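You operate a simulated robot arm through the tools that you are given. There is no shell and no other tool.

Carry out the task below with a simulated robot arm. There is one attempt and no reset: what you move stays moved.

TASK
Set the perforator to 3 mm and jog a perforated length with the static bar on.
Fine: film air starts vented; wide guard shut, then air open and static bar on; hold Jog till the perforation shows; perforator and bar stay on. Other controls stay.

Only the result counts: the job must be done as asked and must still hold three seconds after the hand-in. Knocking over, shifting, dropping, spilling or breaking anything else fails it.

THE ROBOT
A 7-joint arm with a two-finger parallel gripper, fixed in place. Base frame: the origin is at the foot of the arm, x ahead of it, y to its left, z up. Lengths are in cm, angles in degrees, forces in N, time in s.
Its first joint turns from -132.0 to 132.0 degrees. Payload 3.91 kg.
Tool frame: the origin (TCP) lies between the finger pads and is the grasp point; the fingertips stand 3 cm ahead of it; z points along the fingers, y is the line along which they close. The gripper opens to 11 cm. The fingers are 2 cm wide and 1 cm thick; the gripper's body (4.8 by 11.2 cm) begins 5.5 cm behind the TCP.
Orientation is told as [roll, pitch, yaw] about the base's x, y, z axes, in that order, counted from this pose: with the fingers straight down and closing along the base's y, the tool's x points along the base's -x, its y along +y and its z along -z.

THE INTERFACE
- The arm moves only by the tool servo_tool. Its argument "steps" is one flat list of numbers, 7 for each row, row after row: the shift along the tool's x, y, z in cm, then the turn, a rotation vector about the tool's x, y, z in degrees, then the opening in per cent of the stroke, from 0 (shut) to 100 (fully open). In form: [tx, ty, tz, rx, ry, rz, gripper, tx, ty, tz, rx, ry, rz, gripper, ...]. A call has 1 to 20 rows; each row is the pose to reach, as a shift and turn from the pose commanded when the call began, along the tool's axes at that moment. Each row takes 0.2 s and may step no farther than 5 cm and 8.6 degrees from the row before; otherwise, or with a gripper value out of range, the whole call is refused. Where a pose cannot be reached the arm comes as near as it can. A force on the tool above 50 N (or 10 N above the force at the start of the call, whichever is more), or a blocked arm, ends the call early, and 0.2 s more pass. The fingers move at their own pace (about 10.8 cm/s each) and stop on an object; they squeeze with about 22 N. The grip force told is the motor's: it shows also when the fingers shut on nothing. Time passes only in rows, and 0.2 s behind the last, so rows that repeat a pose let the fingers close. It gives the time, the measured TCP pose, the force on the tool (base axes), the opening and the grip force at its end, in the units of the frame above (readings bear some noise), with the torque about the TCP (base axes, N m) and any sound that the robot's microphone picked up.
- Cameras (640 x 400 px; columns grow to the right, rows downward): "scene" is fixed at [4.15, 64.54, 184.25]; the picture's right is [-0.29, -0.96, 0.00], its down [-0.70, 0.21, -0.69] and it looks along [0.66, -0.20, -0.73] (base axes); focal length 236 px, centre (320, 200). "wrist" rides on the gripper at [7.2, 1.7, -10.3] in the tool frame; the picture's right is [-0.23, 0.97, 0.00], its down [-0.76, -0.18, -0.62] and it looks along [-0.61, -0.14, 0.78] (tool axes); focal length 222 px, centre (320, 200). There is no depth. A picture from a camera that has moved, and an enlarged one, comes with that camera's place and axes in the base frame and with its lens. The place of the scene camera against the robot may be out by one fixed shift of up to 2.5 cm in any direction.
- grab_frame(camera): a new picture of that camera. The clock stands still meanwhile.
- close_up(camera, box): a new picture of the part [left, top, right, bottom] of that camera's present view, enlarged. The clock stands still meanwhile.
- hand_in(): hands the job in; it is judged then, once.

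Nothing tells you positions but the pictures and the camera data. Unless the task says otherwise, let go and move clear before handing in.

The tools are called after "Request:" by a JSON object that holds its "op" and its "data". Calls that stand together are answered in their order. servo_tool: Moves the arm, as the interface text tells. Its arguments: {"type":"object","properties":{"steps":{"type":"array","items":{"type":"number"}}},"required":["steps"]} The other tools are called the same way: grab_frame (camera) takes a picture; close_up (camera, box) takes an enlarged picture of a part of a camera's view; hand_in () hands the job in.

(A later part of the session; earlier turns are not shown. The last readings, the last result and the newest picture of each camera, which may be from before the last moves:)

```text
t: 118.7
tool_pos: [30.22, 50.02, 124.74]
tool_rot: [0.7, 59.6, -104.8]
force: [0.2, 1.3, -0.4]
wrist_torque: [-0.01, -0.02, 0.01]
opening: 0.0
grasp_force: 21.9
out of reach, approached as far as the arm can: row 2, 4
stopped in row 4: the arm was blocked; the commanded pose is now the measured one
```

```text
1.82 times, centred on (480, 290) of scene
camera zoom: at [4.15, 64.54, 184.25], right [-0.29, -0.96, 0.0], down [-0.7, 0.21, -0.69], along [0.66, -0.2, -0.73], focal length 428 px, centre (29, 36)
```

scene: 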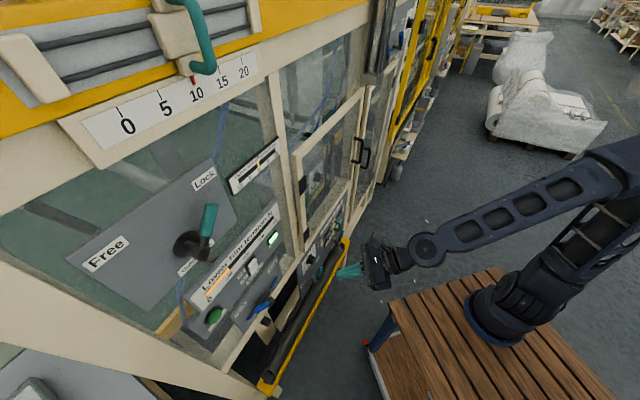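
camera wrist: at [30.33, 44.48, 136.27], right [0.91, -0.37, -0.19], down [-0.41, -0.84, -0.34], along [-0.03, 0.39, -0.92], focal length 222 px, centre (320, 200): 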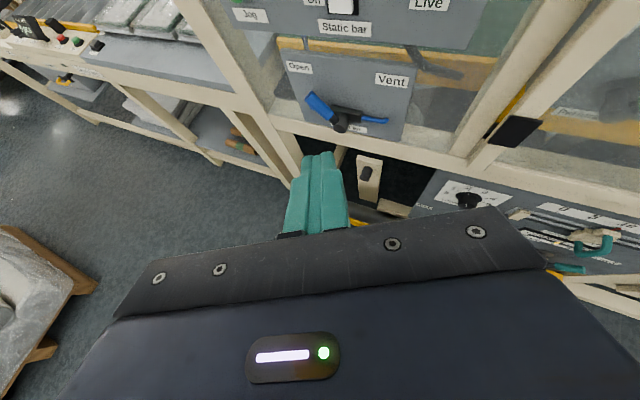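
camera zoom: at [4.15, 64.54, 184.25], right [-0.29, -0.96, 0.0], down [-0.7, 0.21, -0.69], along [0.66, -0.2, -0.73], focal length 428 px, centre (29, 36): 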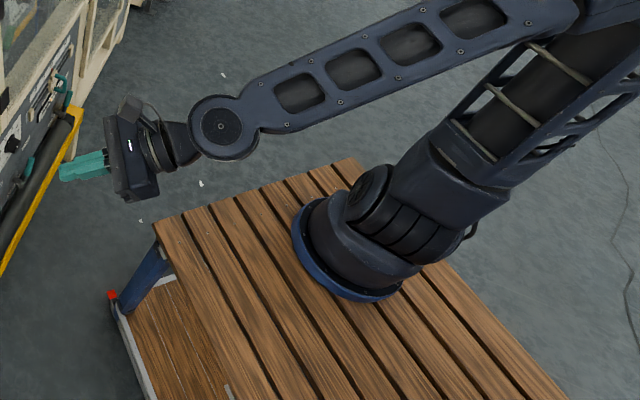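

Nothing looks disturbed and the tool is in free space. I'll move forward and right to a comfortable pose in front of the guard window.

Request:
{"op": "servo_tool", "data": {"steps": [1.69, 2, 2.02, 0, 0, 0, 0, 3.37, 4, 4.04, 0, 0, 0, 0, 5.06, 6, 6.06, -5.6, 3, 2.4, 0, 5.06, 6, 6.06, -11.2, 6, 4.7, 0, 5.06, 6, 6.06, -16.7, 9, 7.1, 0, 5.06, 6, 6.06, -22.3, 12, 9.4, 0, 5.06, 6, 6.06, -27.9, 15, 11.8, 0]}}

Request:
{"op": "grab_frame", "data": {"camera": "wrist"}}

Request:
{"op": "grab_frame", "data": {"camera": "scene"}}

```text
t: 120.3
tool_pos: [38.15, 55.75, 126.19]
tool_rot: [0.7, 75.2, -135.1]
force: [0.3, 0.1, -0.4]
wrist_torque: [0.01, -0.02, 0.03]
opening: 0.0
grasp_force: 22.1
```

```text
taken
camera wrist: at [33.46, 48.92, 135.81], right [0.64, -0.74, -0.22], down [-0.69, -0.43, -0.58], along [0.33, 0.52, -0.79], focal length 222 px, centre (320, 200)
```

wrist: 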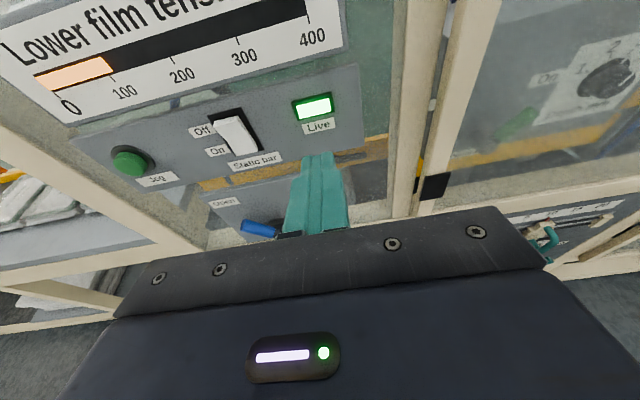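

```text
taken
```

scene: 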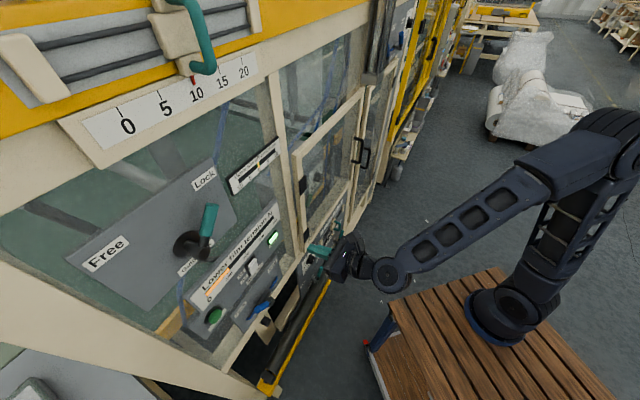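

Request:
{"op": "servo_tool", "data": {"steps": [0.5, 4.4, 2, 0, 0.5, 0, 0, 0.9, 8.8, 3.6, 0, 1, 0, 0, 0.9, 13.2, 3.6, 0, 1.5, 0, 0, 0.5, 17.6, 3.7, 0, 2, 0, 0, 0, 22, 3.8, 0, 2.5, 0, 0, -0.7, 26.4, 3.9, 0, 3, 0, 0, -1.4, 30.8, 4, 0, 3.5, 0, 0, -2.1, 35.2, 4.1, 0, 4, 0, 0, -2.7, 39.8, 4.2, 0, 4.5, 0, 0, -3.25, 44.2, 4.2, 0, 5, 0, 0]}}

Request:
{"op": "grab_frame", "data": {"camera": "wrist"}}

Request:
{"op": "close_up", "data": {"camera": "wrist", "box": [0, 0, 400, 240]}}

```text
t: 122.5
tool_pos: [71.22, 26.2, 122.15]
tool_rot: [1.9, 80.2, -133.7]
force: [-1.0, 0.9, 0.3]
wrist_torque: [-0.07, -0.01, -0.13]
opening: 0.0
grasp_force: 22.6
```

```text
taken
camera wrist: at [65.94, 18.87, 131.13], right [0.65, -0.72, -0.22], down [-0.65, -0.4, -0.65], along [0.38, 0.56, -0.73], focal length 222 px, centre (320, 200)
```

wrist: 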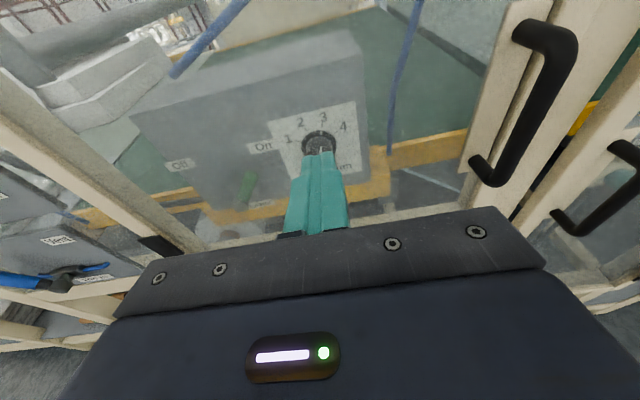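

```text
1.60 times, centred on (200, 120) of wrist
camera zoom: at [65.94, 18.87, 131.13], right [0.65, -0.72, -0.22], down [-0.65, -0.4, -0.65], along [0.38, 0.56, -0.73], focal length 355 px, centre (512, 328)
```

zoom: 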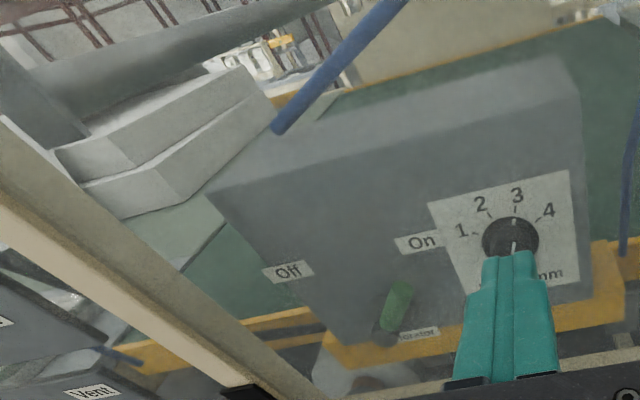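

Request:
{"op": "servo_tool", "data": {"steps": [0, 0, 0, 0, 7, 0, 0, 0, 0, 0, 0, 14, 0, 0, 0, 0, 0, 0, 21, 0, 0, 0, 0, 0, 0, 28, 0, 0, 0, 0, 0, 0, 35, 0, 0]}}

Request:
{"op": "grab_frame", "data": {"camera": "wrist"}}

Request:
{"op": "close_up", "data": {"camera": "wrist", "box": [0, 0, 400, 200]}}

Request:
{"op": "close_up", "data": {"camera": "wrist", "box": [240, 0, 640, 200]}}

```text
t: 123.7
tool_pos: [71.22, 26.28, 122.14]
tool_rot: [179.5, 64.7, 43.7]
force: [-0.3, 0.4, 0.5]
wrist_torque: [0.0, 0.01, -0.04]
opening: 0.01
grasp_force: 22.1
```

```text
taken
camera wrist: at [63.52, 16.44, 124.28], right [0.75, -0.63, -0.2], down [-0.29, -0.04, -0.96], along [0.59, 0.78, -0.22], focal length 222 px, centre (320, 200)
```

wrist: 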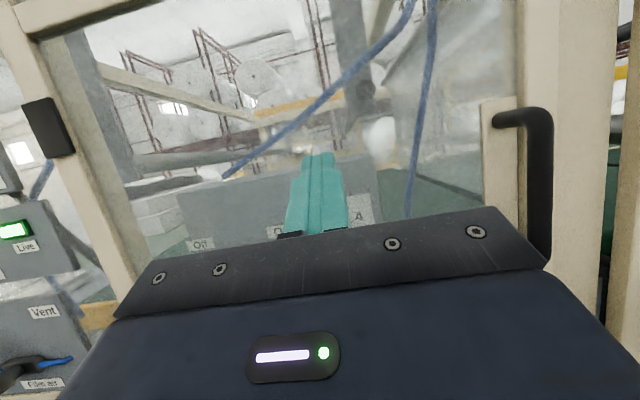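

```text
1.60 times, centred on (200, 100) of wrist
camera zoom: at [63.52, 16.44, 124.28], right [0.75, -0.63, -0.2], down [-0.29, -0.04, -0.96], along [0.59, 0.78, -0.22], focal length 355 px, centre (512, 360)
```

zoom: 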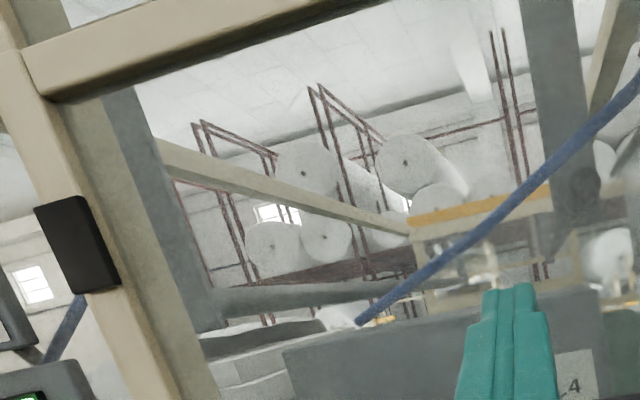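

```text
1.60 times, centred on (440, 100) of wrist
camera zoom: at [63.52, 16.44, 124.28], right [0.75, -0.63, -0.2], down [-0.29, -0.04, -0.96], along [0.59, 0.78, -0.22], focal length 355 px, centre (128, 360)
```

zoom: 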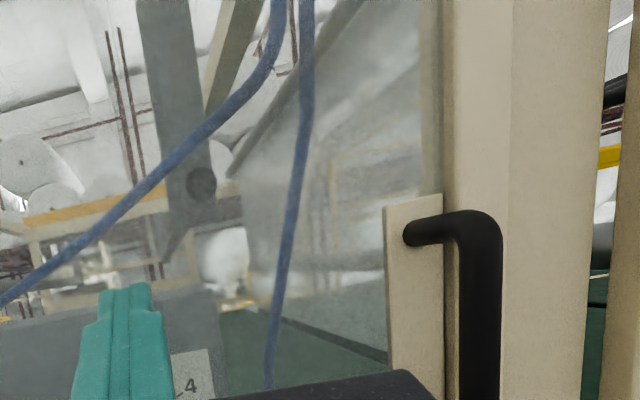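

A translucent film sheet hangs to the right of the perforator box. I'll zoom in on it.

Request:
{"op": "close_up", "data": {"camera": "wrist", "box": [360, 0, 520, 220]}}

Request:
{"op": "close_up", "data": {"camera": "wrist", "box": [400, 60, 500, 200]}}

```text
1.82 times, centred on (440, 110) of wrist
camera zoom: at [63.52, 16.44, 124.28], right [0.75, -0.63, -0.2], down [-0.29, -0.04, -0.96], along [0.59, 0.78, -0.22], focal length 404 px, centre (102, 364)
```

zoom: 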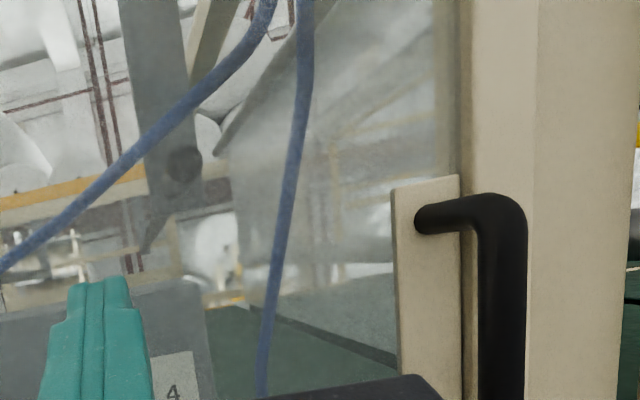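

```text
2.86 times, centred on (450, 130) of wrist
camera zoom: at [63.52, 16.44, 124.28], right [0.75, -0.63, -0.2], down [-0.29, -0.04, -0.96], along [0.59, 0.78, -0.22], focal length 635 px, centre (-51, 400)
```

zoom: 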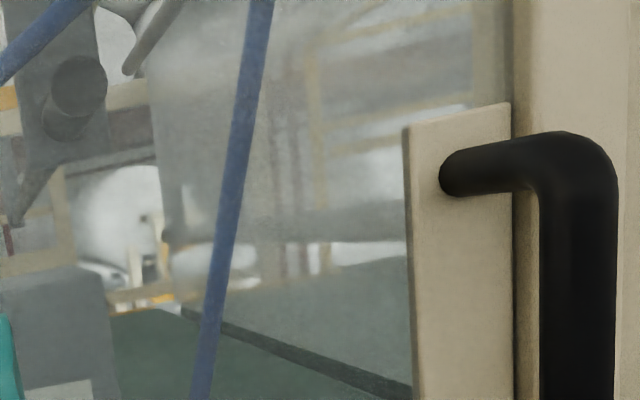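

Request:
{"op": "servo_tool", "data": {"steps": [0, 4.5, 0, 0, -3, 0, 0, 0, 9, 0, 0, -6, 0, 0, 0, 13.5, 0, 0, -9, 0, 0, 0, 18, 0, 0, -12, 0, 0, 0, 22, 0, 0, -15, 0, 0]}}

Request:
{"op": "grab_frame", "data": {"camera": "wrist"}}

Request:
{"op": "close_up", "data": {"camera": "wrist", "box": [120, 0, 440, 200]}}

Request:
{"op": "close_up", "data": {"camera": "wrist", "box": [320, 0, 640, 200]}}

```text
t: 124.9
tool_pos: [86.68, 10.65, 122.18]
tool_rot: [178.9, 80.0, 43.2]
force: [0.0, 0.7, 0.0]
wrist_torque: [0.04, 0.01, 0.02]
opening: 0.0
grasp_force: 22.2
```

```text
taken
camera wrist: at [79.58, 1.35, 127.5], right [0.71, -0.67, -0.22], down [-0.47, -0.21, -0.86], along [0.53, 0.71, -0.46], focal length 222 px, centre (320, 200)
```

wrist: 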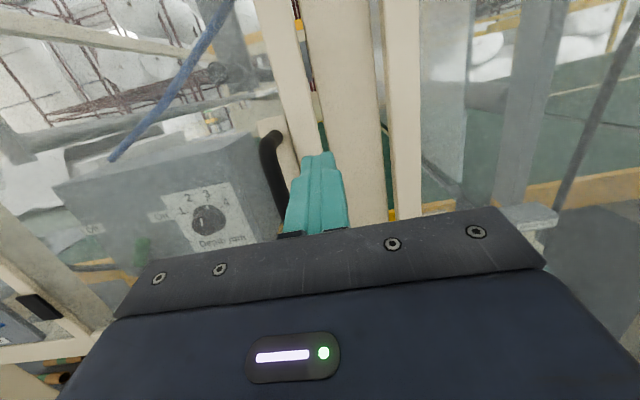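

```text
2.00 times, centred on (280, 100) of wrist
camera zoom: at [79.58, 1.35, 127.5], right [0.71, -0.67, -0.22], down [-0.47, -0.21, -0.86], along [0.53, 0.71, -0.46], focal length 444 px, centre (400, 400)
```

zoom: 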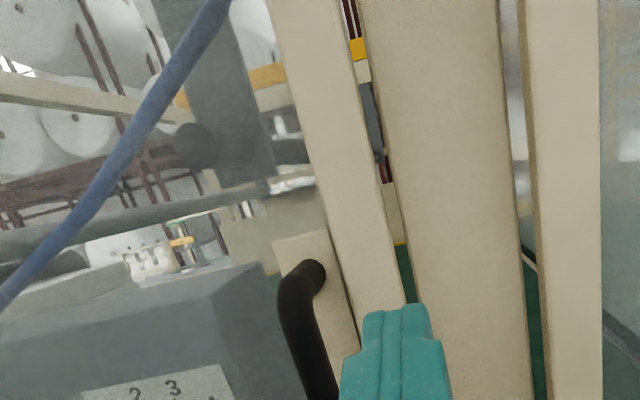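

```text
2.00 times, centred on (480, 100) of wrist
camera zoom: at [79.58, 1.35, 127.5], right [0.71, -0.67, -0.22], down [-0.47, -0.21, -0.86], along [0.53, 0.71, -0.46], focal length 444 px, centre (0, 400)
```

zoom: 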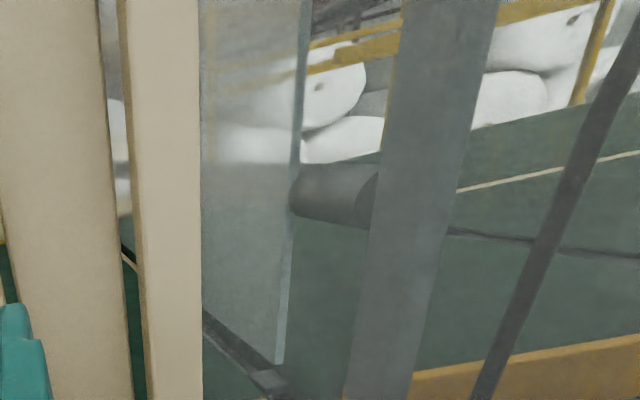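

The translucent film's right edge shows through the narrow guard. I'll zoom in on it and look for perforation marks.

Request:
{"op": "close_up", "data": {"camera": "wrist", "box": [410, 0, 490, 100]}}

Request:
{"op": "close_up", "data": {"camera": "wrist", "box": [410, 90, 490, 200]}}

Request:
{"op": "close_up", "data": {"camera": "wrist", "box": [210, 30, 290, 130]}}

```text
4.00 times, centred on (450, 50) of wrist
camera zoom: at [79.58, 1.35, 127.5], right [0.71, -0.67, -0.22], down [-0.47, -0.21, -0.86], along [0.53, 0.71, -0.46], focal length 888 px, centre (-200, 800)
```

zoom: 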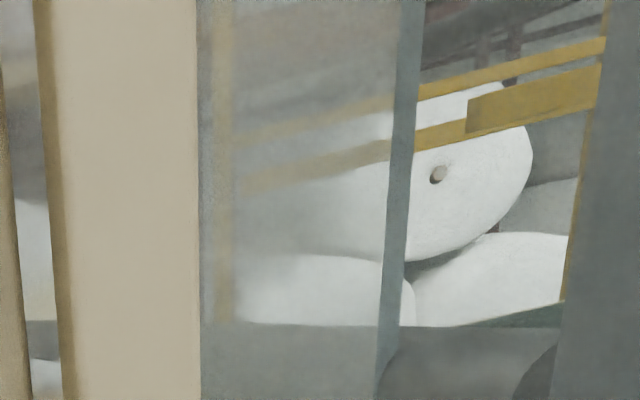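

```text
3.64 times, centred on (450, 145) of wrist
camera zoom: at [79.58, 1.35, 127.5], right [0.71, -0.67, -0.22], down [-0.47, -0.21, -0.86], along [0.53, 0.71, -0.46], focal length 808 px, centre (-153, 400)
```

zoom: 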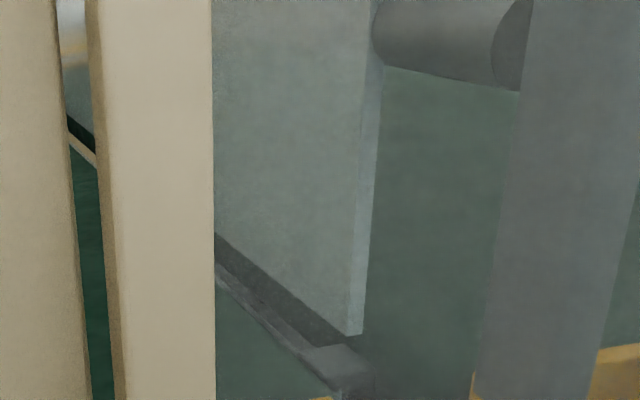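

```text
4.00 times, centred on (250, 80) of wrist
camera zoom: at [79.58, 1.35, 127.5], right [0.71, -0.67, -0.22], down [-0.47, -0.21, -0.86], along [0.53, 0.71, -0.46], focal length 888 px, centre (600, 680)
```

zoom: 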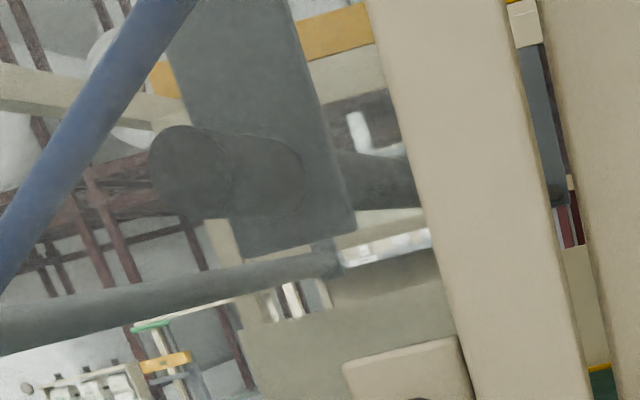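

That sheet turns out to be a glass divider, not film. The Jog operator would look through the large left window, so I'll move there and look in.

Request:
{"op": "servo_tool", "data": {"steps": [-0.09, -4.5, 0.49, 0, 0, 0, 0, -0.17, -9, 0.98, 0, 0, 0, 0, -0.26, -13.5, 1.48, 0, 0, 0, 0, -0.43, -18, 2.46, 0, 0, 0, 0, -0.61, -22.5, 3.45, 0, 0, 0, 0, -0.7, -27, 3.94, 0, 0, 0, 0, -0.7, -31.5, 3.94, 0, 0, 0, 0, -0.7, -36, 3.94, 0, 0, 0, 0, -0.7, -40.5, 3.94, 0, 0, 0, 0, 0.29, -45, 4.11, 0, 0, 0, 0]}}

```text
t: 127.1
tool_pos: [58.07, 45.6, 123.33]
tool_rot: [179.0, 79.9, 43.2]
force: [-0.2, 0.1, -0.1]
wrist_torque: [0.03, -0.01, 0.04]
opening: 0.0
grasp_force: 21.9
```

Request:
{"op": "servo_tool", "data": {"steps": [1.56, -4.3, -0.23, 0, 0, 0, 0, 3.13, -8.6, -0.46, 0, 0, 0, 0, 5.22, -12.8, -0.8, 0, 0, 0, 0, 7.33, -17, -1.24, 0, 0, 0, 0, 9.74, -21, -1.63, 0, 0, 0, 0, 12.12, -25, -1.92, 0, 0, 0, 0, 14.46, -29, -2.52, 0, 0, 0, 0, 16.6, -33, -3.16, 0, 0, 0, 0]}}

Request:
{"op": "grab_frame", "data": {"camera": "wrist"}}

Request:
{"op": "close_up", "data": {"camera": "wrist", "box": [0, 0, 400, 220]}}

Request:
{"op": "close_up", "data": {"camera": "wrist", "box": [240, 0, 640, 220]}}

```text
t: 128.9
tool_pos: [30.85, 65.17, 138.51]
tool_rot: [179.0, 79.9, 43.2]
force: [0.7, 0.9, 0.6]
wrist_torque: [0.02, -0.02, 0.02]
opening: 0.0
grasp_force: 21.8
```

```text
taken
camera wrist: at [23.81, 55.95, 143.83], right [0.71, -0.67, -0.22], down [-0.47, -0.21, -0.86], along [0.53, 0.71, -0.46], focal length 222 px, centre (320, 200)
```

wrist: 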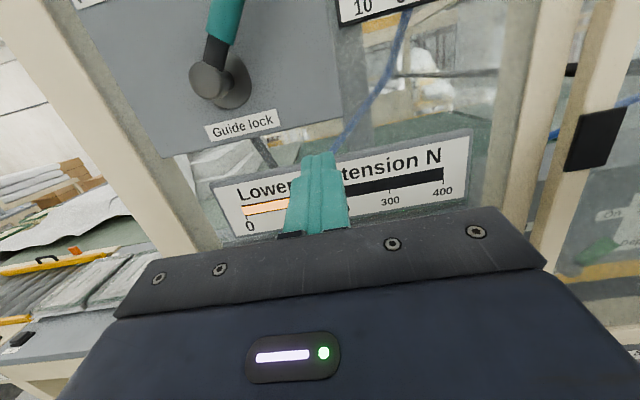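

```text
1.60 times, centred on (200, 110) of wrist
camera zoom: at [23.81, 55.95, 143.83], right [0.71, -0.67, -0.22], down [-0.47, -0.21, -0.86], along [0.53, 0.71, -0.46], focal length 355 px, centre (512, 344)
```

zoom: 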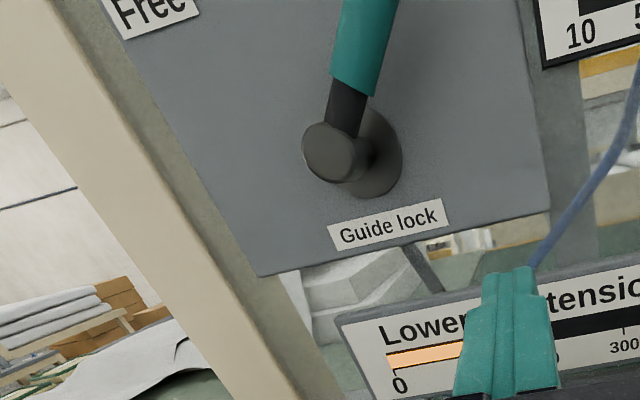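

```text
1.60 times, centred on (440, 110) of wrist
camera zoom: at [23.81, 55.95, 143.83], right [0.71, -0.67, -0.22], down [-0.47, -0.21, -0.86], along [0.53, 0.71, -0.46], focal length 355 px, centre (128, 344)
```

zoom: 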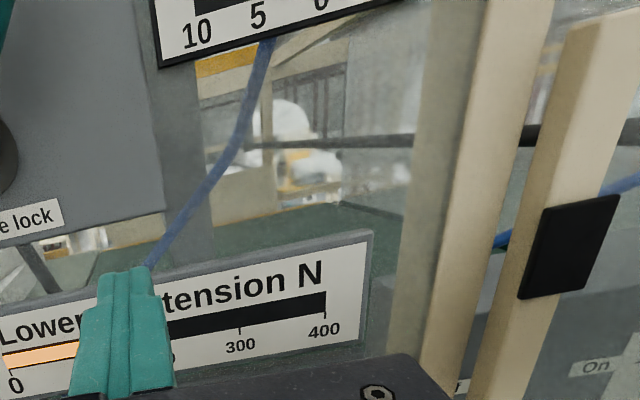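

Request:
{"op": "close_up", "data": {"camera": "scene", "box": [260, 20, 380, 95]}}

Request:
{"op": "close_up", "data": {"camera": "scene", "box": [270, 80, 370, 145]}}

Request:
{"op": "close_up", "data": {"camera": "scene", "box": [355, 0, 455, 200]}}

Request:
{"op": "close_up", "data": {"camera": "scene", "box": [0, 0, 160, 100]}}

Request:
{"op": "close_up", "data": {"camera": "scene", "box": [0, 150, 120, 260]}}

Request:
{"op": "close_up", "data": {"camera": "scene", "box": [130, 60, 290, 170]}}

```text
5.33 times, centred on (320, 58) of scene
camera zoom: at [4.15, 64.54, 184.25], right [-0.29, -0.96, 0.0], down [-0.7, 0.21, -0.69], along [0.66, -0.2, -0.73], focal length 1256 px, centre (320, 960)
```

zoom: 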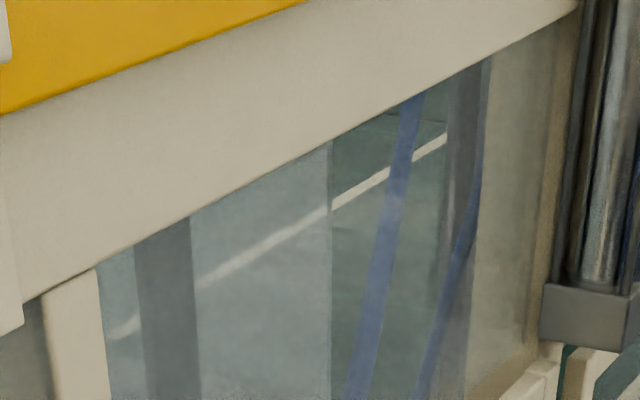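

```text
6.15 times, centred on (320, 112) of scene
camera zoom: at [4.15, 64.54, 184.25], right [-0.29, -0.96, 0.0], down [-0.7, 0.21, -0.69], along [0.66, -0.2, -0.73], focal length 1449 px, centre (320, 738)
```

zoom: 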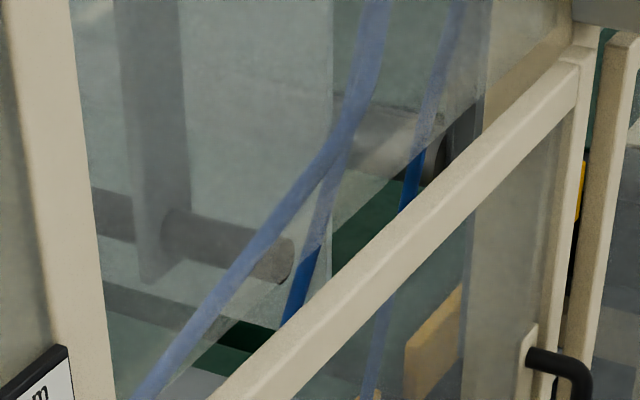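

```text
2.00 times, centred on (405, 100) of scene
camera zoom: at [4.15, 64.54, 184.25], right [-0.29, -0.96, 0.0], down [-0.7, 0.21, -0.69], along [0.66, -0.2, -0.73], focal length 471 px, centre (150, 400)
```

zoom: 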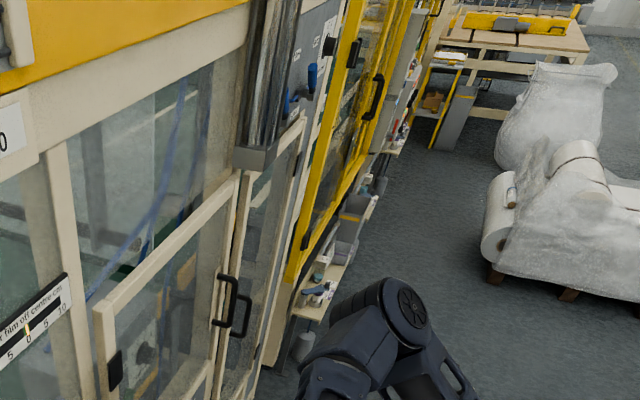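

```text
4.00 times, centred on (80, 50) of scene
camera zoom: at [4.15, 64.54, 184.25], right [-0.29, -0.96, 0.0], down [-0.7, 0.21, -0.69], along [0.66, -0.2, -0.73], focal length 942 px, centre (1280, 800)
```

zoom: 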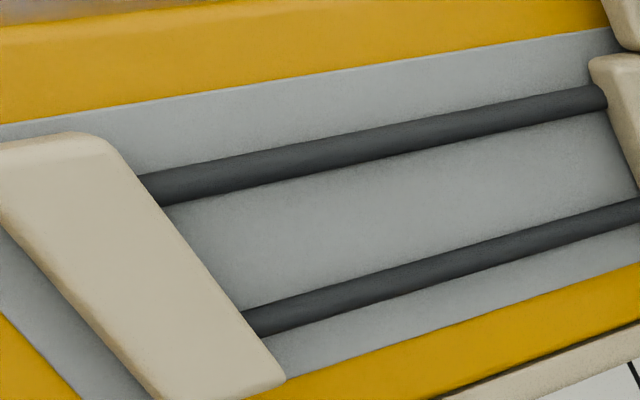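

```text
3.64 times, centred on (60, 205) of scene
camera zoom: at [4.15, 64.54, 184.25], right [-0.29, -0.96, 0.0], down [-0.7, 0.21, -0.69], along [0.66, -0.2, -0.73], focal length 856 px, centre (1266, 182)
```

zoom: 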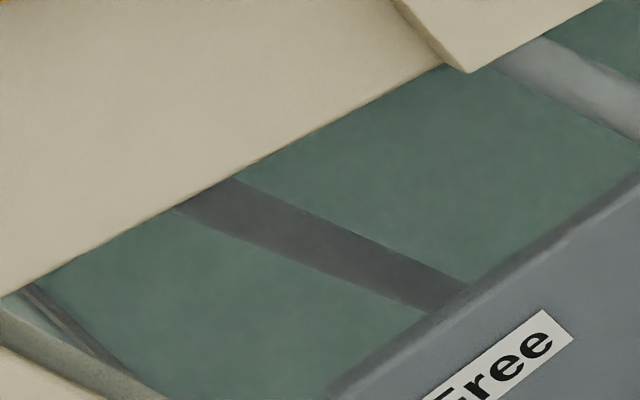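

```text
3.64 times, centred on (210, 115) of scene
camera zoom: at [4.15, 64.54, 184.25], right [-0.29, -0.96, 0.0], down [-0.7, 0.21, -0.69], along [0.66, -0.2, -0.73], focal length 856 px, centre (720, 509)
```

zoom: 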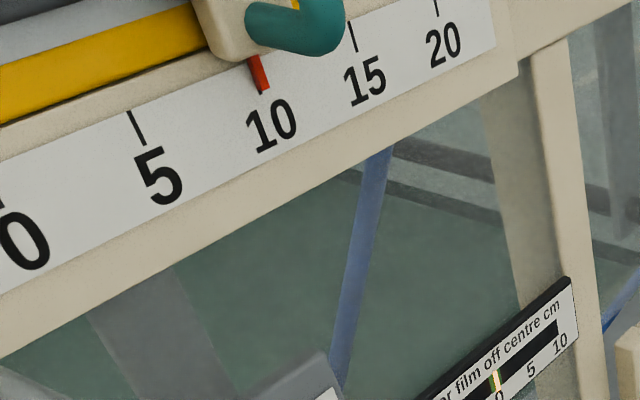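

I can't find the perforation from here, so I'll press Jog again and watch several regions while holding. First I'll go back in front of the button.

Request:
{"op": "servo_tool", "data": {"steps": [-3, -2.5, 0, 0, -2, 0, 0, -6, -5, 0, 0, -4, 0, 0, -9, -7.5, 0, 0, -6, 0, 0, -12, -10, 0.5, 0, -8, 0, 0, -15, -12.5, 1, 0, -10, 0, 0, -17, -13.5, 1.5, 0, -10, 0, 0]}}

Request:
{"op": "grab_frame", "data": {"camera": "wrist"}}

```text
t: 130.3
tool_pos: [24.52, 77.87, 122.11]
tool_rot: [117.2, 89.8, -18.6]
force: [-0.2, 0.1, -0.1]
wrist_torque: [-0.01, 0.02, 0.01]
opening: 0.01
grasp_force: 21.9
```

```text
taken
camera wrist: at [18.22, 69.49, 129.39], right [0.68, -0.7, -0.22], down [-0.57, -0.31, -0.76], along [0.46, 0.65, -0.61], focal length 222 px, centre (320, 200)
```

wrist: 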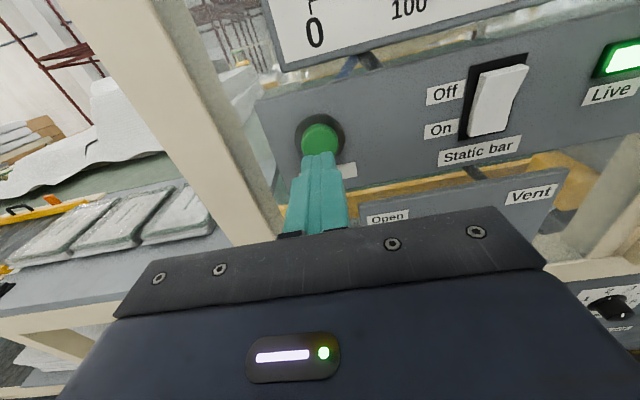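

Request:
{"op": "servo_tool", "data": {"steps": [-0.5, -0.2, 2.5, 0, 0, 0, 0, -1.0, -0.35, 4.8, 0, 0, 0, 0]}}

Request:
{"op": "close_up", "data": {"camera": "scene", "box": [260, 50, 380, 250]}}

Request:
{"op": "grab_frame", "data": {"camera": "wrist"}}

Request:
{"op": "close_up", "data": {"camera": "scene", "box": [150, 200, 330, 380]}}

```text
t: 130.9
tool_pos: [27.58, 81.54, 121.19]
tool_rot: [128.2, 89.8, -7.4]
force: [0.0, 0.2, -0.3]
wrist_torque: [0.0, -0.01, 0.04]
opening: 0.0
grasp_force: 21.9
```

```text
2.00 times, centred on (320, 150) of scene
camera zoom: at [4.15, 64.54, 184.25], right [-0.29, -0.96, 0.0], down [-0.7, 0.21, -0.69], along [0.66, -0.2, -0.73], focal length 471 px, centre (320, 300)
```

zoom: 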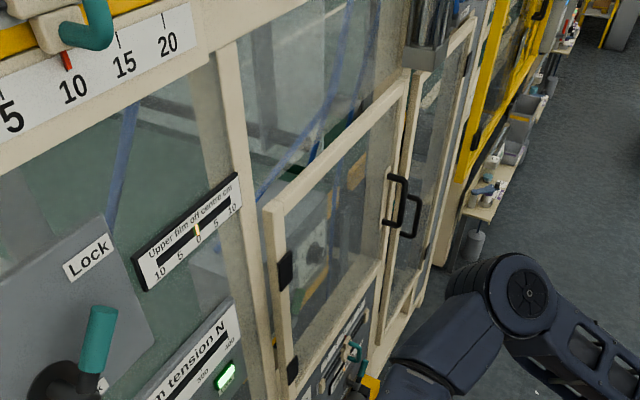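

```text
taken
camera wrist: at [21.35, 73.07, 128.38], right [0.68, -0.7, -0.22], down [-0.57, -0.31, -0.76], along [0.46, 0.65, -0.61], focal length 222 px, centre (320, 200)
```

wrist: 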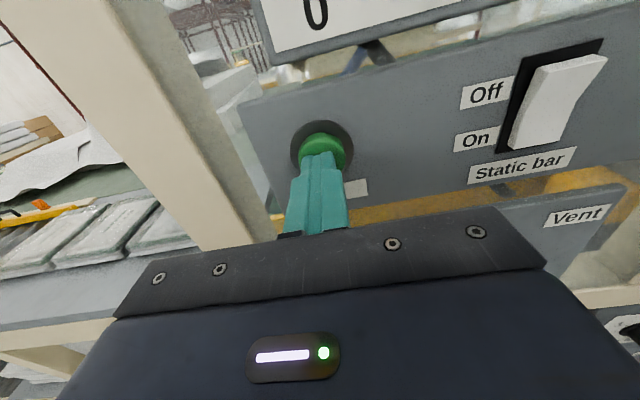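

```text
2.22 times, centred on (240, 290) of scene
camera zoom: at [4.15, 64.54, 184.25], right [-0.29, -0.96, 0.0], down [-0.7, 0.21, -0.69], along [0.66, -0.2, -0.73], focal length 523 px, centre (498, 0)
```

zoom: 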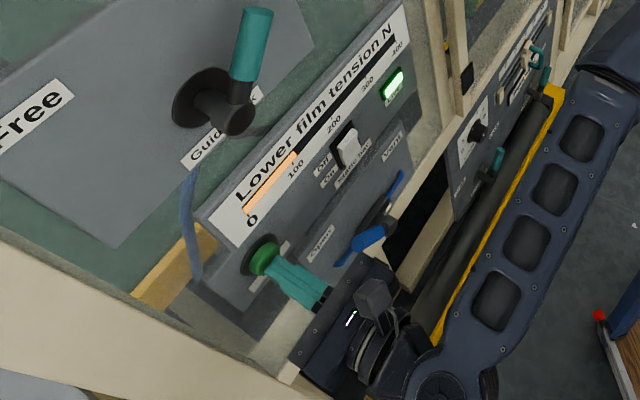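

Request:
{"op": "servo_tool", "data": {"steps": [0, 0, 0.4, 0, 0, 0, 0, 0, 0, 0.8, 0, 0, 0, 0, 0, 0, 1.1, 0, 0, 0, 0, 0, 0, 1.3, 0, 0, 0, 0]}}

Request:
{"op": "close_up", "data": {"camera": "scene", "box": [260, 50, 380, 250]}}

Request:
{"op": "grab_frame", "data": {"camera": "wrist"}}

```text
t: 131.9
tool_pos: [28.47, 82.33, 121.07]
tool_rot: [106.9, 89.8, -28.8]
force: [-12.6, -21.1, -6.9]
wrist_torque: [-0.19, 0.18, -0.23]
opening: 0.02
grasp_force: 21.5
heard: click
```

```text
2.00 times, centred on (320, 150) of scene
camera zoom: at [4.15, 64.54, 184.25], right [-0.29, -0.96, 0.0], down [-0.7, 0.21, -0.69], along [0.66, -0.2, -0.73], focal length 471 px, centre (320, 300)
```

zoom: 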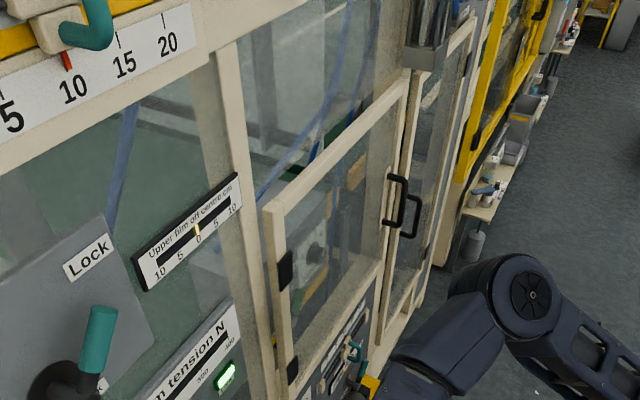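

```text
taken
camera wrist: at [22.28, 73.89, 128.38], right [0.68, -0.7, -0.22], down [-0.57, -0.31, -0.76], along [0.46, 0.65, -0.61], focal length 222 px, centre (320, 200)
```

wrist: 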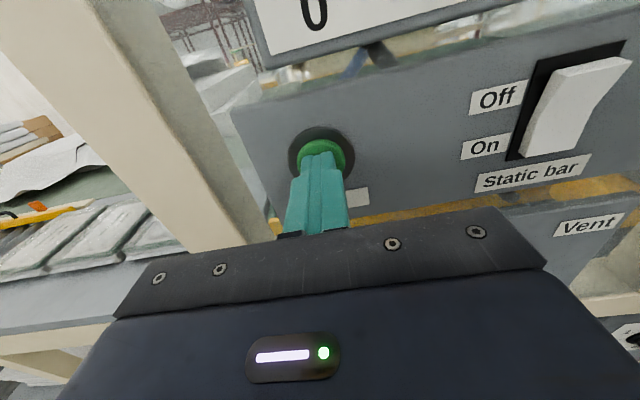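

Clicked again. I'll hold for 4 seconds and check.

Request:
{"op": "servo_tool", "data": {"steps": [0, 0, 0.1, 0, 0, 0, 0, 0, 0, 0.1, 0, 0, 0, 0, 0, 0, 0.1, 0, 0, 0, 0, 0, 0, 0.1, 0, 0, 0, 0, 0, 0, 0.1, 0, 0, 0, 0, 0, 0, 0.1, 0, 0, 0, 0, 0, 0, 0.1, 0, 0, 0, 0, 0, 0, 0.1, 0, 0, 0, 0, 0, 0, 0.1, 0, 0, 0, 0, 0, 0, 0.1, 0, 0, 0, 0, 0, 0, 0.1, 0, 0, 0, 0, 0, 0, 0.1, 0, 0, 0, 0, 0, 0, 0.1, 0, 0, 0, 0, 0, 0, 0.1, 0, 0, 0, 0, 0, 0, 0.1, 0, 0, 0, 0, 0, 0, 0.1, 0, 0, 0, 0, 0, 0, 0.1, 0, 0, 0, 0, 0, 0, 0.1, 0, 0, 0, 0, 0, 0, 0.1, 0, 0, 0, 0, 0, 0, 0.1, 0, 0, 0, 0]}}

Request:
{"op": "close_up", "data": {"camera": "scene", "box": [270, 80, 370, 145]}}

Request:
{"op": "close_up", "data": {"camera": "scene", "box": [290, 130, 370, 190]}}

Request:
{"op": "close_up", "data": {"camera": "wrist", "box": [180, 0, 500, 100]}}

Request:
{"op": "close_up", "data": {"camera": "wrist", "box": [340, 180, 640, 260]}}

Request:
{"op": "close_up", "data": {"camera": "scene", "box": [100, 60, 290, 180]}}

```text
t: 136.1
tool_pos: [28.6, 82.37, 121.27]
tool_rot: [129.9, 89.8, -5.8]
force: [-24.8, -18.0, -5.0]
wrist_torque: [-0.14, 0.16, 0.12]
opening: 0.02
grasp_force: 22.1
```

```text
6.15 times, centred on (320, 112) of scene
camera zoom: at [4.15, 64.54, 184.25], right [-0.29, -0.96, 0.0], down [-0.7, 0.21, -0.69], along [0.66, -0.2, -0.73], focal length 1449 px, centre (320, 738)
```

zoom: 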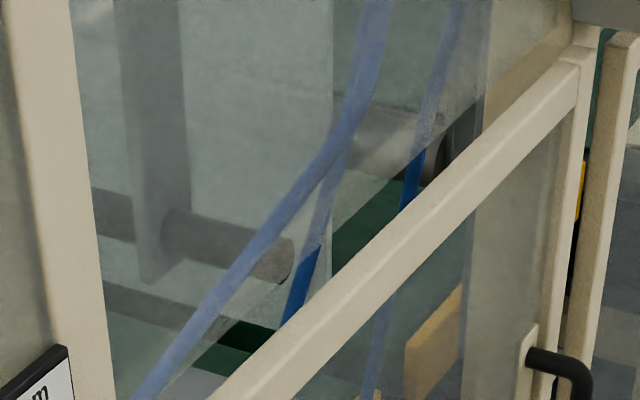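

```text
6.67 times, centred on (330, 160) of scene
camera zoom: at [4.15, 64.54, 184.25], right [-0.29, -0.96, 0.0], down [-0.7, 0.21, -0.69], along [0.66, -0.2, -0.73], focal length 1570 px, centre (253, 467)
```

zoom: 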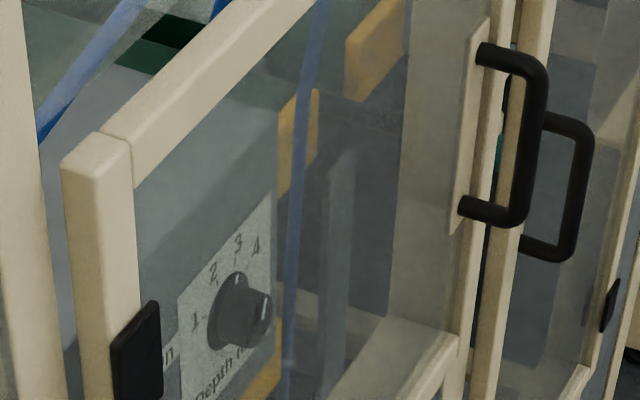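

```text
2.00 times, centred on (340, 50) of wrist
camera zoom: at [22.34, 73.98, 128.46], right [0.68, -0.7, -0.22], down [-0.57, -0.31, -0.76], along [0.46, 0.65, -0.61], focal length 444 px, centre (280, 500)
```

zoom: 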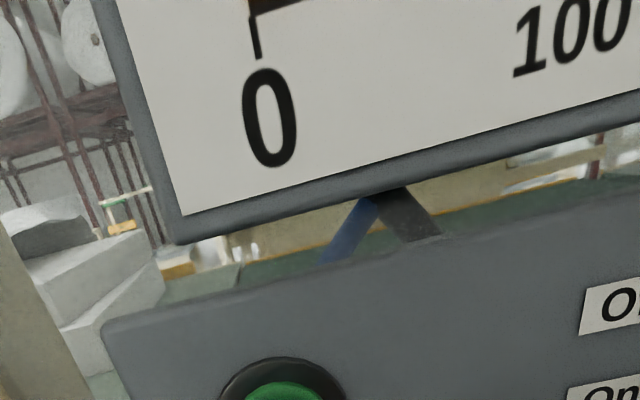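

```text
2.13 times, centred on (490, 220) of wrist
camera zoom: at [22.34, 73.98, 128.46], right [0.68, -0.7, -0.22], down [-0.57, -0.31, -0.76], along [0.46, 0.65, -0.61], focal length 474 px, centre (-43, 157)
```

zoom: 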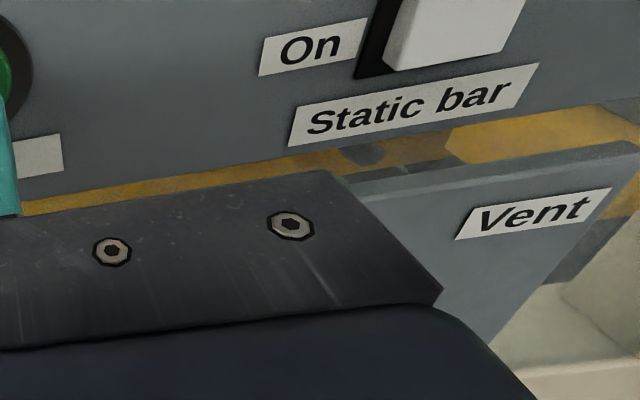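

```text
3.33 times, centred on (195, 120) of scene
camera zoom: at [4.15, 64.54, 184.25], right [-0.29, -0.96, 0.0], down [-0.7, 0.21, -0.69], along [0.66, -0.2, -0.73], focal length 785 px, centre (737, 467)
```

zoom: 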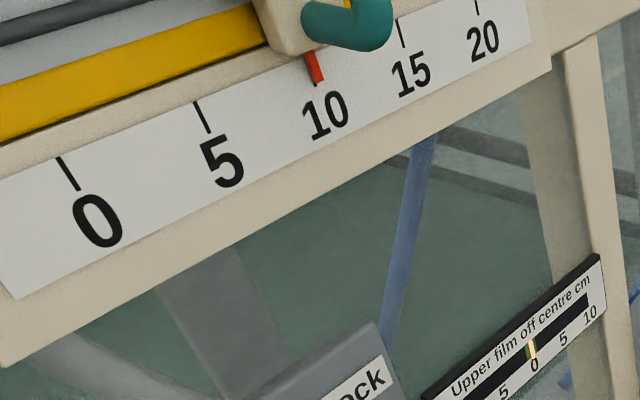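

Request:
{"op": "close_up", "data": {"camera": "wrist", "box": [0, 110, 130, 205]}}

Request:
{"op": "close_up", "data": {"camera": "wrist", "box": [0, 200, 160, 310]}}

Request:
{"op": "close_up", "data": {"camera": "wrist", "box": [150, 0, 270, 160]}}

```text
4.21 times, centred on (65, 158) of wrist
camera zoom: at [22.34, 73.98, 128.46], right [0.68, -0.7, -0.22], down [-0.57, -0.31, -0.76], along [0.46, 0.65, -0.61], focal length 935 px, centre (1394, 379)
```

zoom: 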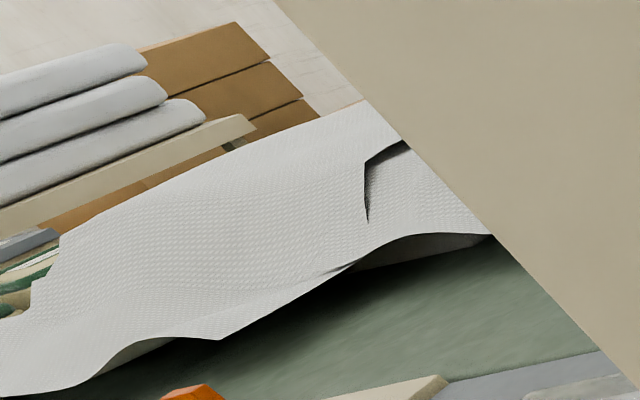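

```text
3.64 times, centred on (80, 255) of wrist
camera zoom: at [22.34, 73.98, 128.46], right [0.68, -0.7, -0.22], down [-0.57, -0.31, -0.76], along [0.46, 0.65, -0.61], focal length 808 px, centre (1193, 0)
```

zoom: 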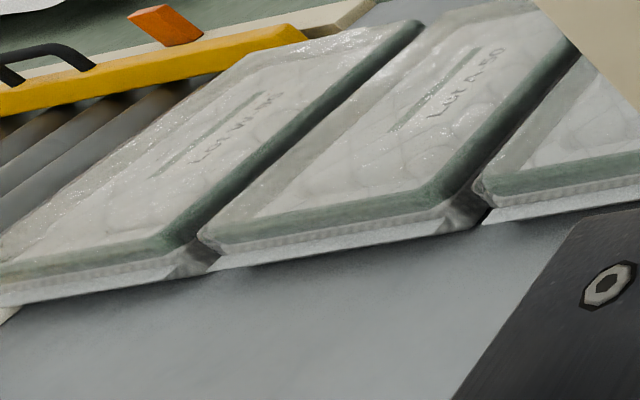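

```text
2.50 times, centred on (210, 80) of wrist
camera zoom: at [22.34, 73.98, 128.46], right [0.68, -0.7, -0.22], down [-0.57, -0.31, -0.76], along [0.46, 0.65, -0.61], focal length 555 px, centre (595, 500)
```

zoom: 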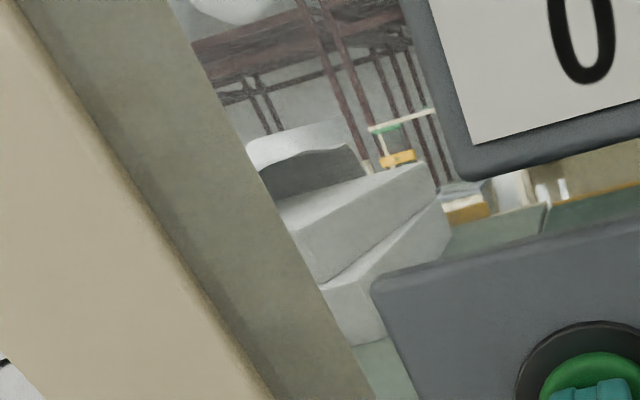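

Still no perforation, and nothing moves while Jog is held. The lever angles and the knob all check out, so the guard may be ajar by a few millimetres. I'll release Jog and press the guard fully home.

Request:
{"op": "servo_tool", "data": {"steps": [0, 0, -2, 0, 0, 0, 0, 0, 0, -5, 0, 0, 0, 0, 0, 1, -8.5, 0, 0, 0, 0, 0.5, 5.5, -9, 0, 0, 0, 0, 1, 10, -8.5, 0, 0, 0, 0, 1.5, 14.5, -8, 0, 0, 0, 0, 2, 19, -7.5, 0, 0, 0, 0, 2.5, 23.5, -7, 0, 0, 0, 0, 3, 28, -6.5, 0, 0, 0, 0, 4, 32.3, -6, 0, 0, 0, 0, 5, 36.6, -5.5, 0, 0, 0, 0]}}

Request:
{"op": "grab_frame", "data": {"camera": "scene"}}

```text
t: 138.5
tool_pos: [50.28, 52.5, 126.3]
tool_rot: [124.2, 89.9, -11.6]
force: [0.4, 0.5, 0.3]
wrist_torque: [-0.01, 0.01, 0.02]
opening: 0.0
grasp_force: 21.9
```

```text
taken
```

scene: 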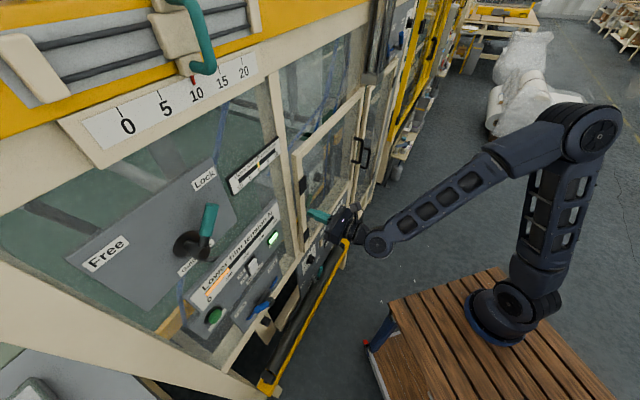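

Request:
{"op": "grab_frame", "data": {"camera": "wrist"}}

Request:
{"op": "servo_tool", "data": {"steps": [1, 4.4, 0.2, 0, 0, 0, 0, 2, 8.8, 0.3, 0, 0, 0, 0, 3, 13.2, 0.3, 0, 0, 0, 0, 4, 17.6, 0.3, 0, 0, 0, 0, 5, 22, 0.3, 0, 0, 0, 0, 6, 26.4, 0.3, 0, 0, 0, 0]}}

Request:
{"op": "grab_frame", "data": {"camera": "wrist"}}

```text
taken
camera wrist: at [44.07, 43.98, 133.51], right [0.68, -0.7, -0.22], down [-0.57, -0.31, -0.76], along [0.46, 0.65, -0.61], focal length 222 px, centre (320, 200)
```

wrist: 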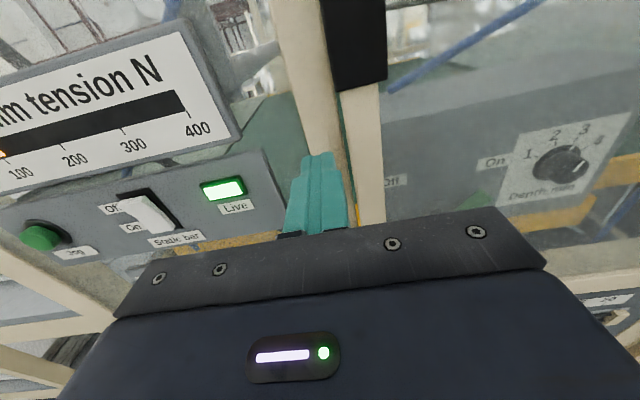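

```text
t: 139.9
tool_pos: [68.74, 33.61, 132.48]
tool_rot: [117.6, 89.7, -18.0]
force: [-0.3, 0.3, -0.3]
wrist_torque: [-0.01, 0.06, -0.08]
opening: 0.0
grasp_force: 22.0
```

```text
taken
camera wrist: at [62.55, 25.36, 139.66], right [0.68, -0.7, -0.22], down [-0.57, -0.31, -0.76], along [0.46, 0.65, -0.61], focal length 222 px, centre (320, 200)
```

wrist: 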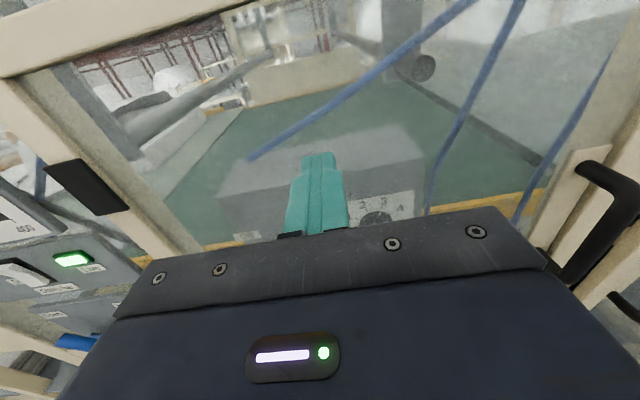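

Request:
{"op": "servo_tool", "data": {"steps": [0.2, 4.4, -0.1, 0, 0, 0, 0, 0.4, 8.8, -0.2, 0, 0, 0, 0, 0.6, 13.2, -0.3, 0, 0, 0, 0, 0.8, 17.6, -0.4, 0, 0, 0, 0, 1, 22, -0.4, 0, 0, 0, 0, 1, 25.8, -0.4, 0, 0, 0, 0]}}

Request:
{"op": "grab_frame", "data": {"camera": "wrist"}}

Request:
{"op": "close_up", "data": {"camera": "wrist", "box": [220, 20, 460, 190]}}

```text
t: 141.3
tool_pos: [86.52, 14.97, 133.46]
tool_rot: [118.0, 89.7, -17.6]
force: [0.9, -0.1, 0.1]
wrist_torque: [0.03, 0.01, -0.03]
opening: 0.0
grasp_force: 21.5
```

```text
taken
camera wrist: at [80.39, 6.51, 140.69], right [0.68, -0.7, -0.22], down [-0.57, -0.31, -0.76], along [0.46, 0.65, -0.61], focal length 222 px, centre (320, 200)
```

wrist: 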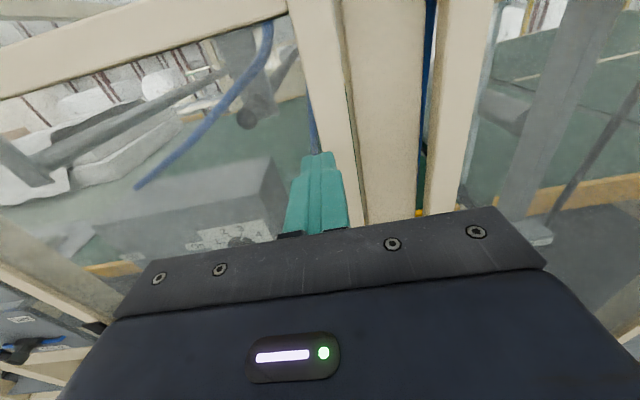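

```text
2.35 times, centred on (340, 105) of wrist
camera zoom: at [80.39, 6.51, 140.69], right [0.68, -0.7, -0.22], down [-0.57, -0.31, -0.76], along [0.46, 0.65, -0.61], focal length 523 px, centre (273, 424)
```

zoom: 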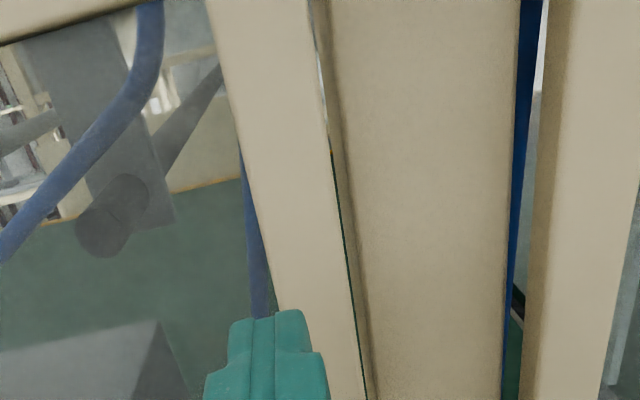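

I'm lined up with the guard's stile. I'll advance slowly to find where contact begins.

Request:
{"op": "servo_tool", "data": {"steps": [0, 0, 2, 0, 0, 0, 0, 0, 0, 3.2, 0, 0, 0, 0, 0, 0, 3.5, 0, 0, 0, 0, 0, 0, 3.7, 0, 0, 0, 0]}}

```text
t: 142.3
tool_pos: [89.31, 17.49, 133.51]
tool_rot: [123.2, 89.8, -12.5]
force: [-0.5, -0.4, -0.2]
wrist_torque: [-0.03, -0.02, 0.01]
opening: 0.01
grasp_force: 22.0
```

Request:
{"op": "servo_tool", "data": {"steps": [0, 0, 0.1, 0, 0, 0, 0, 0, 0, 0.2, 0, 0, 0, 0, 0, 0, 0.3, 0, 0, 0, 0]}}

```text
t: 143.1
tool_pos: [89.64, 17.77, 133.43]
tool_rot: [118.9, 89.8, -16.8]
force: [0.1, -0.5, 0.2]
wrist_torque: [0.01, 0.0, 0.0]
opening: 0.0
grasp_force: 21.9
```

Request:
{"op": "servo_tool", "data": {"steps": [0, 0, 0.1, 0, 0, 0, 0, 0, 0, 0.2, 0, 0, 0, 0, 0, 0, 0.3, 0, 0, 0, 0, 0, 0, 0.4, 0, 0, 0, 0]}}

```text
t: 144.1
tool_pos: [89.82, 18.05, 133.46]
tool_rot: [122.0, 89.8, -13.7]
force: [-0.2, 0.2, -0.5]
wrist_torque: [0.01, 0.02, -0.01]
opening: 0.01
grasp_force: 21.6
```

Request:
{"op": "servo_tool", "data": {"steps": [0, 0, 0.15, 0, 0, 0, 0, 0, 0, 0.3, 0, 0, 0, 0, 0, 0, 0.45, 0, 0, 0, 0, 0, 0, 0.6, 0, 0, 0, 0, 0, 0, 0.75, 0, 0, 0, 0]}}

Request:
{"op": "close_up", "data": {"camera": "wrist", "box": [220, 20, 460, 190]}}

```text
t: 145.3
tool_pos: [90.37, 18.57, 133.44]
tool_rot: [123.5, 89.8, -12.2]
force: [-9.9, -8.8, -3.5]
wrist_torque: [-0.11, 0.08, 0.08]
opening: 0.03
grasp_force: 21.9
```

```text
2.35 times, centred on (340, 105) of wrist
camera zoom: at [84.08, 10.04, 140.67], right [0.68, -0.7, -0.22], down [-0.57, -0.31, -0.76], along [0.46, 0.65, -0.61], focal length 523 px, centre (273, 424)
```

zoom: 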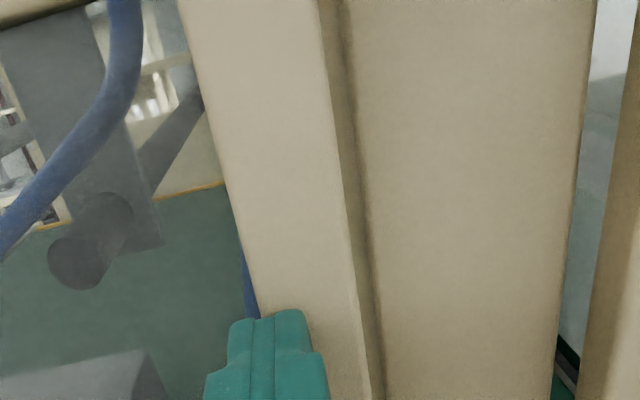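

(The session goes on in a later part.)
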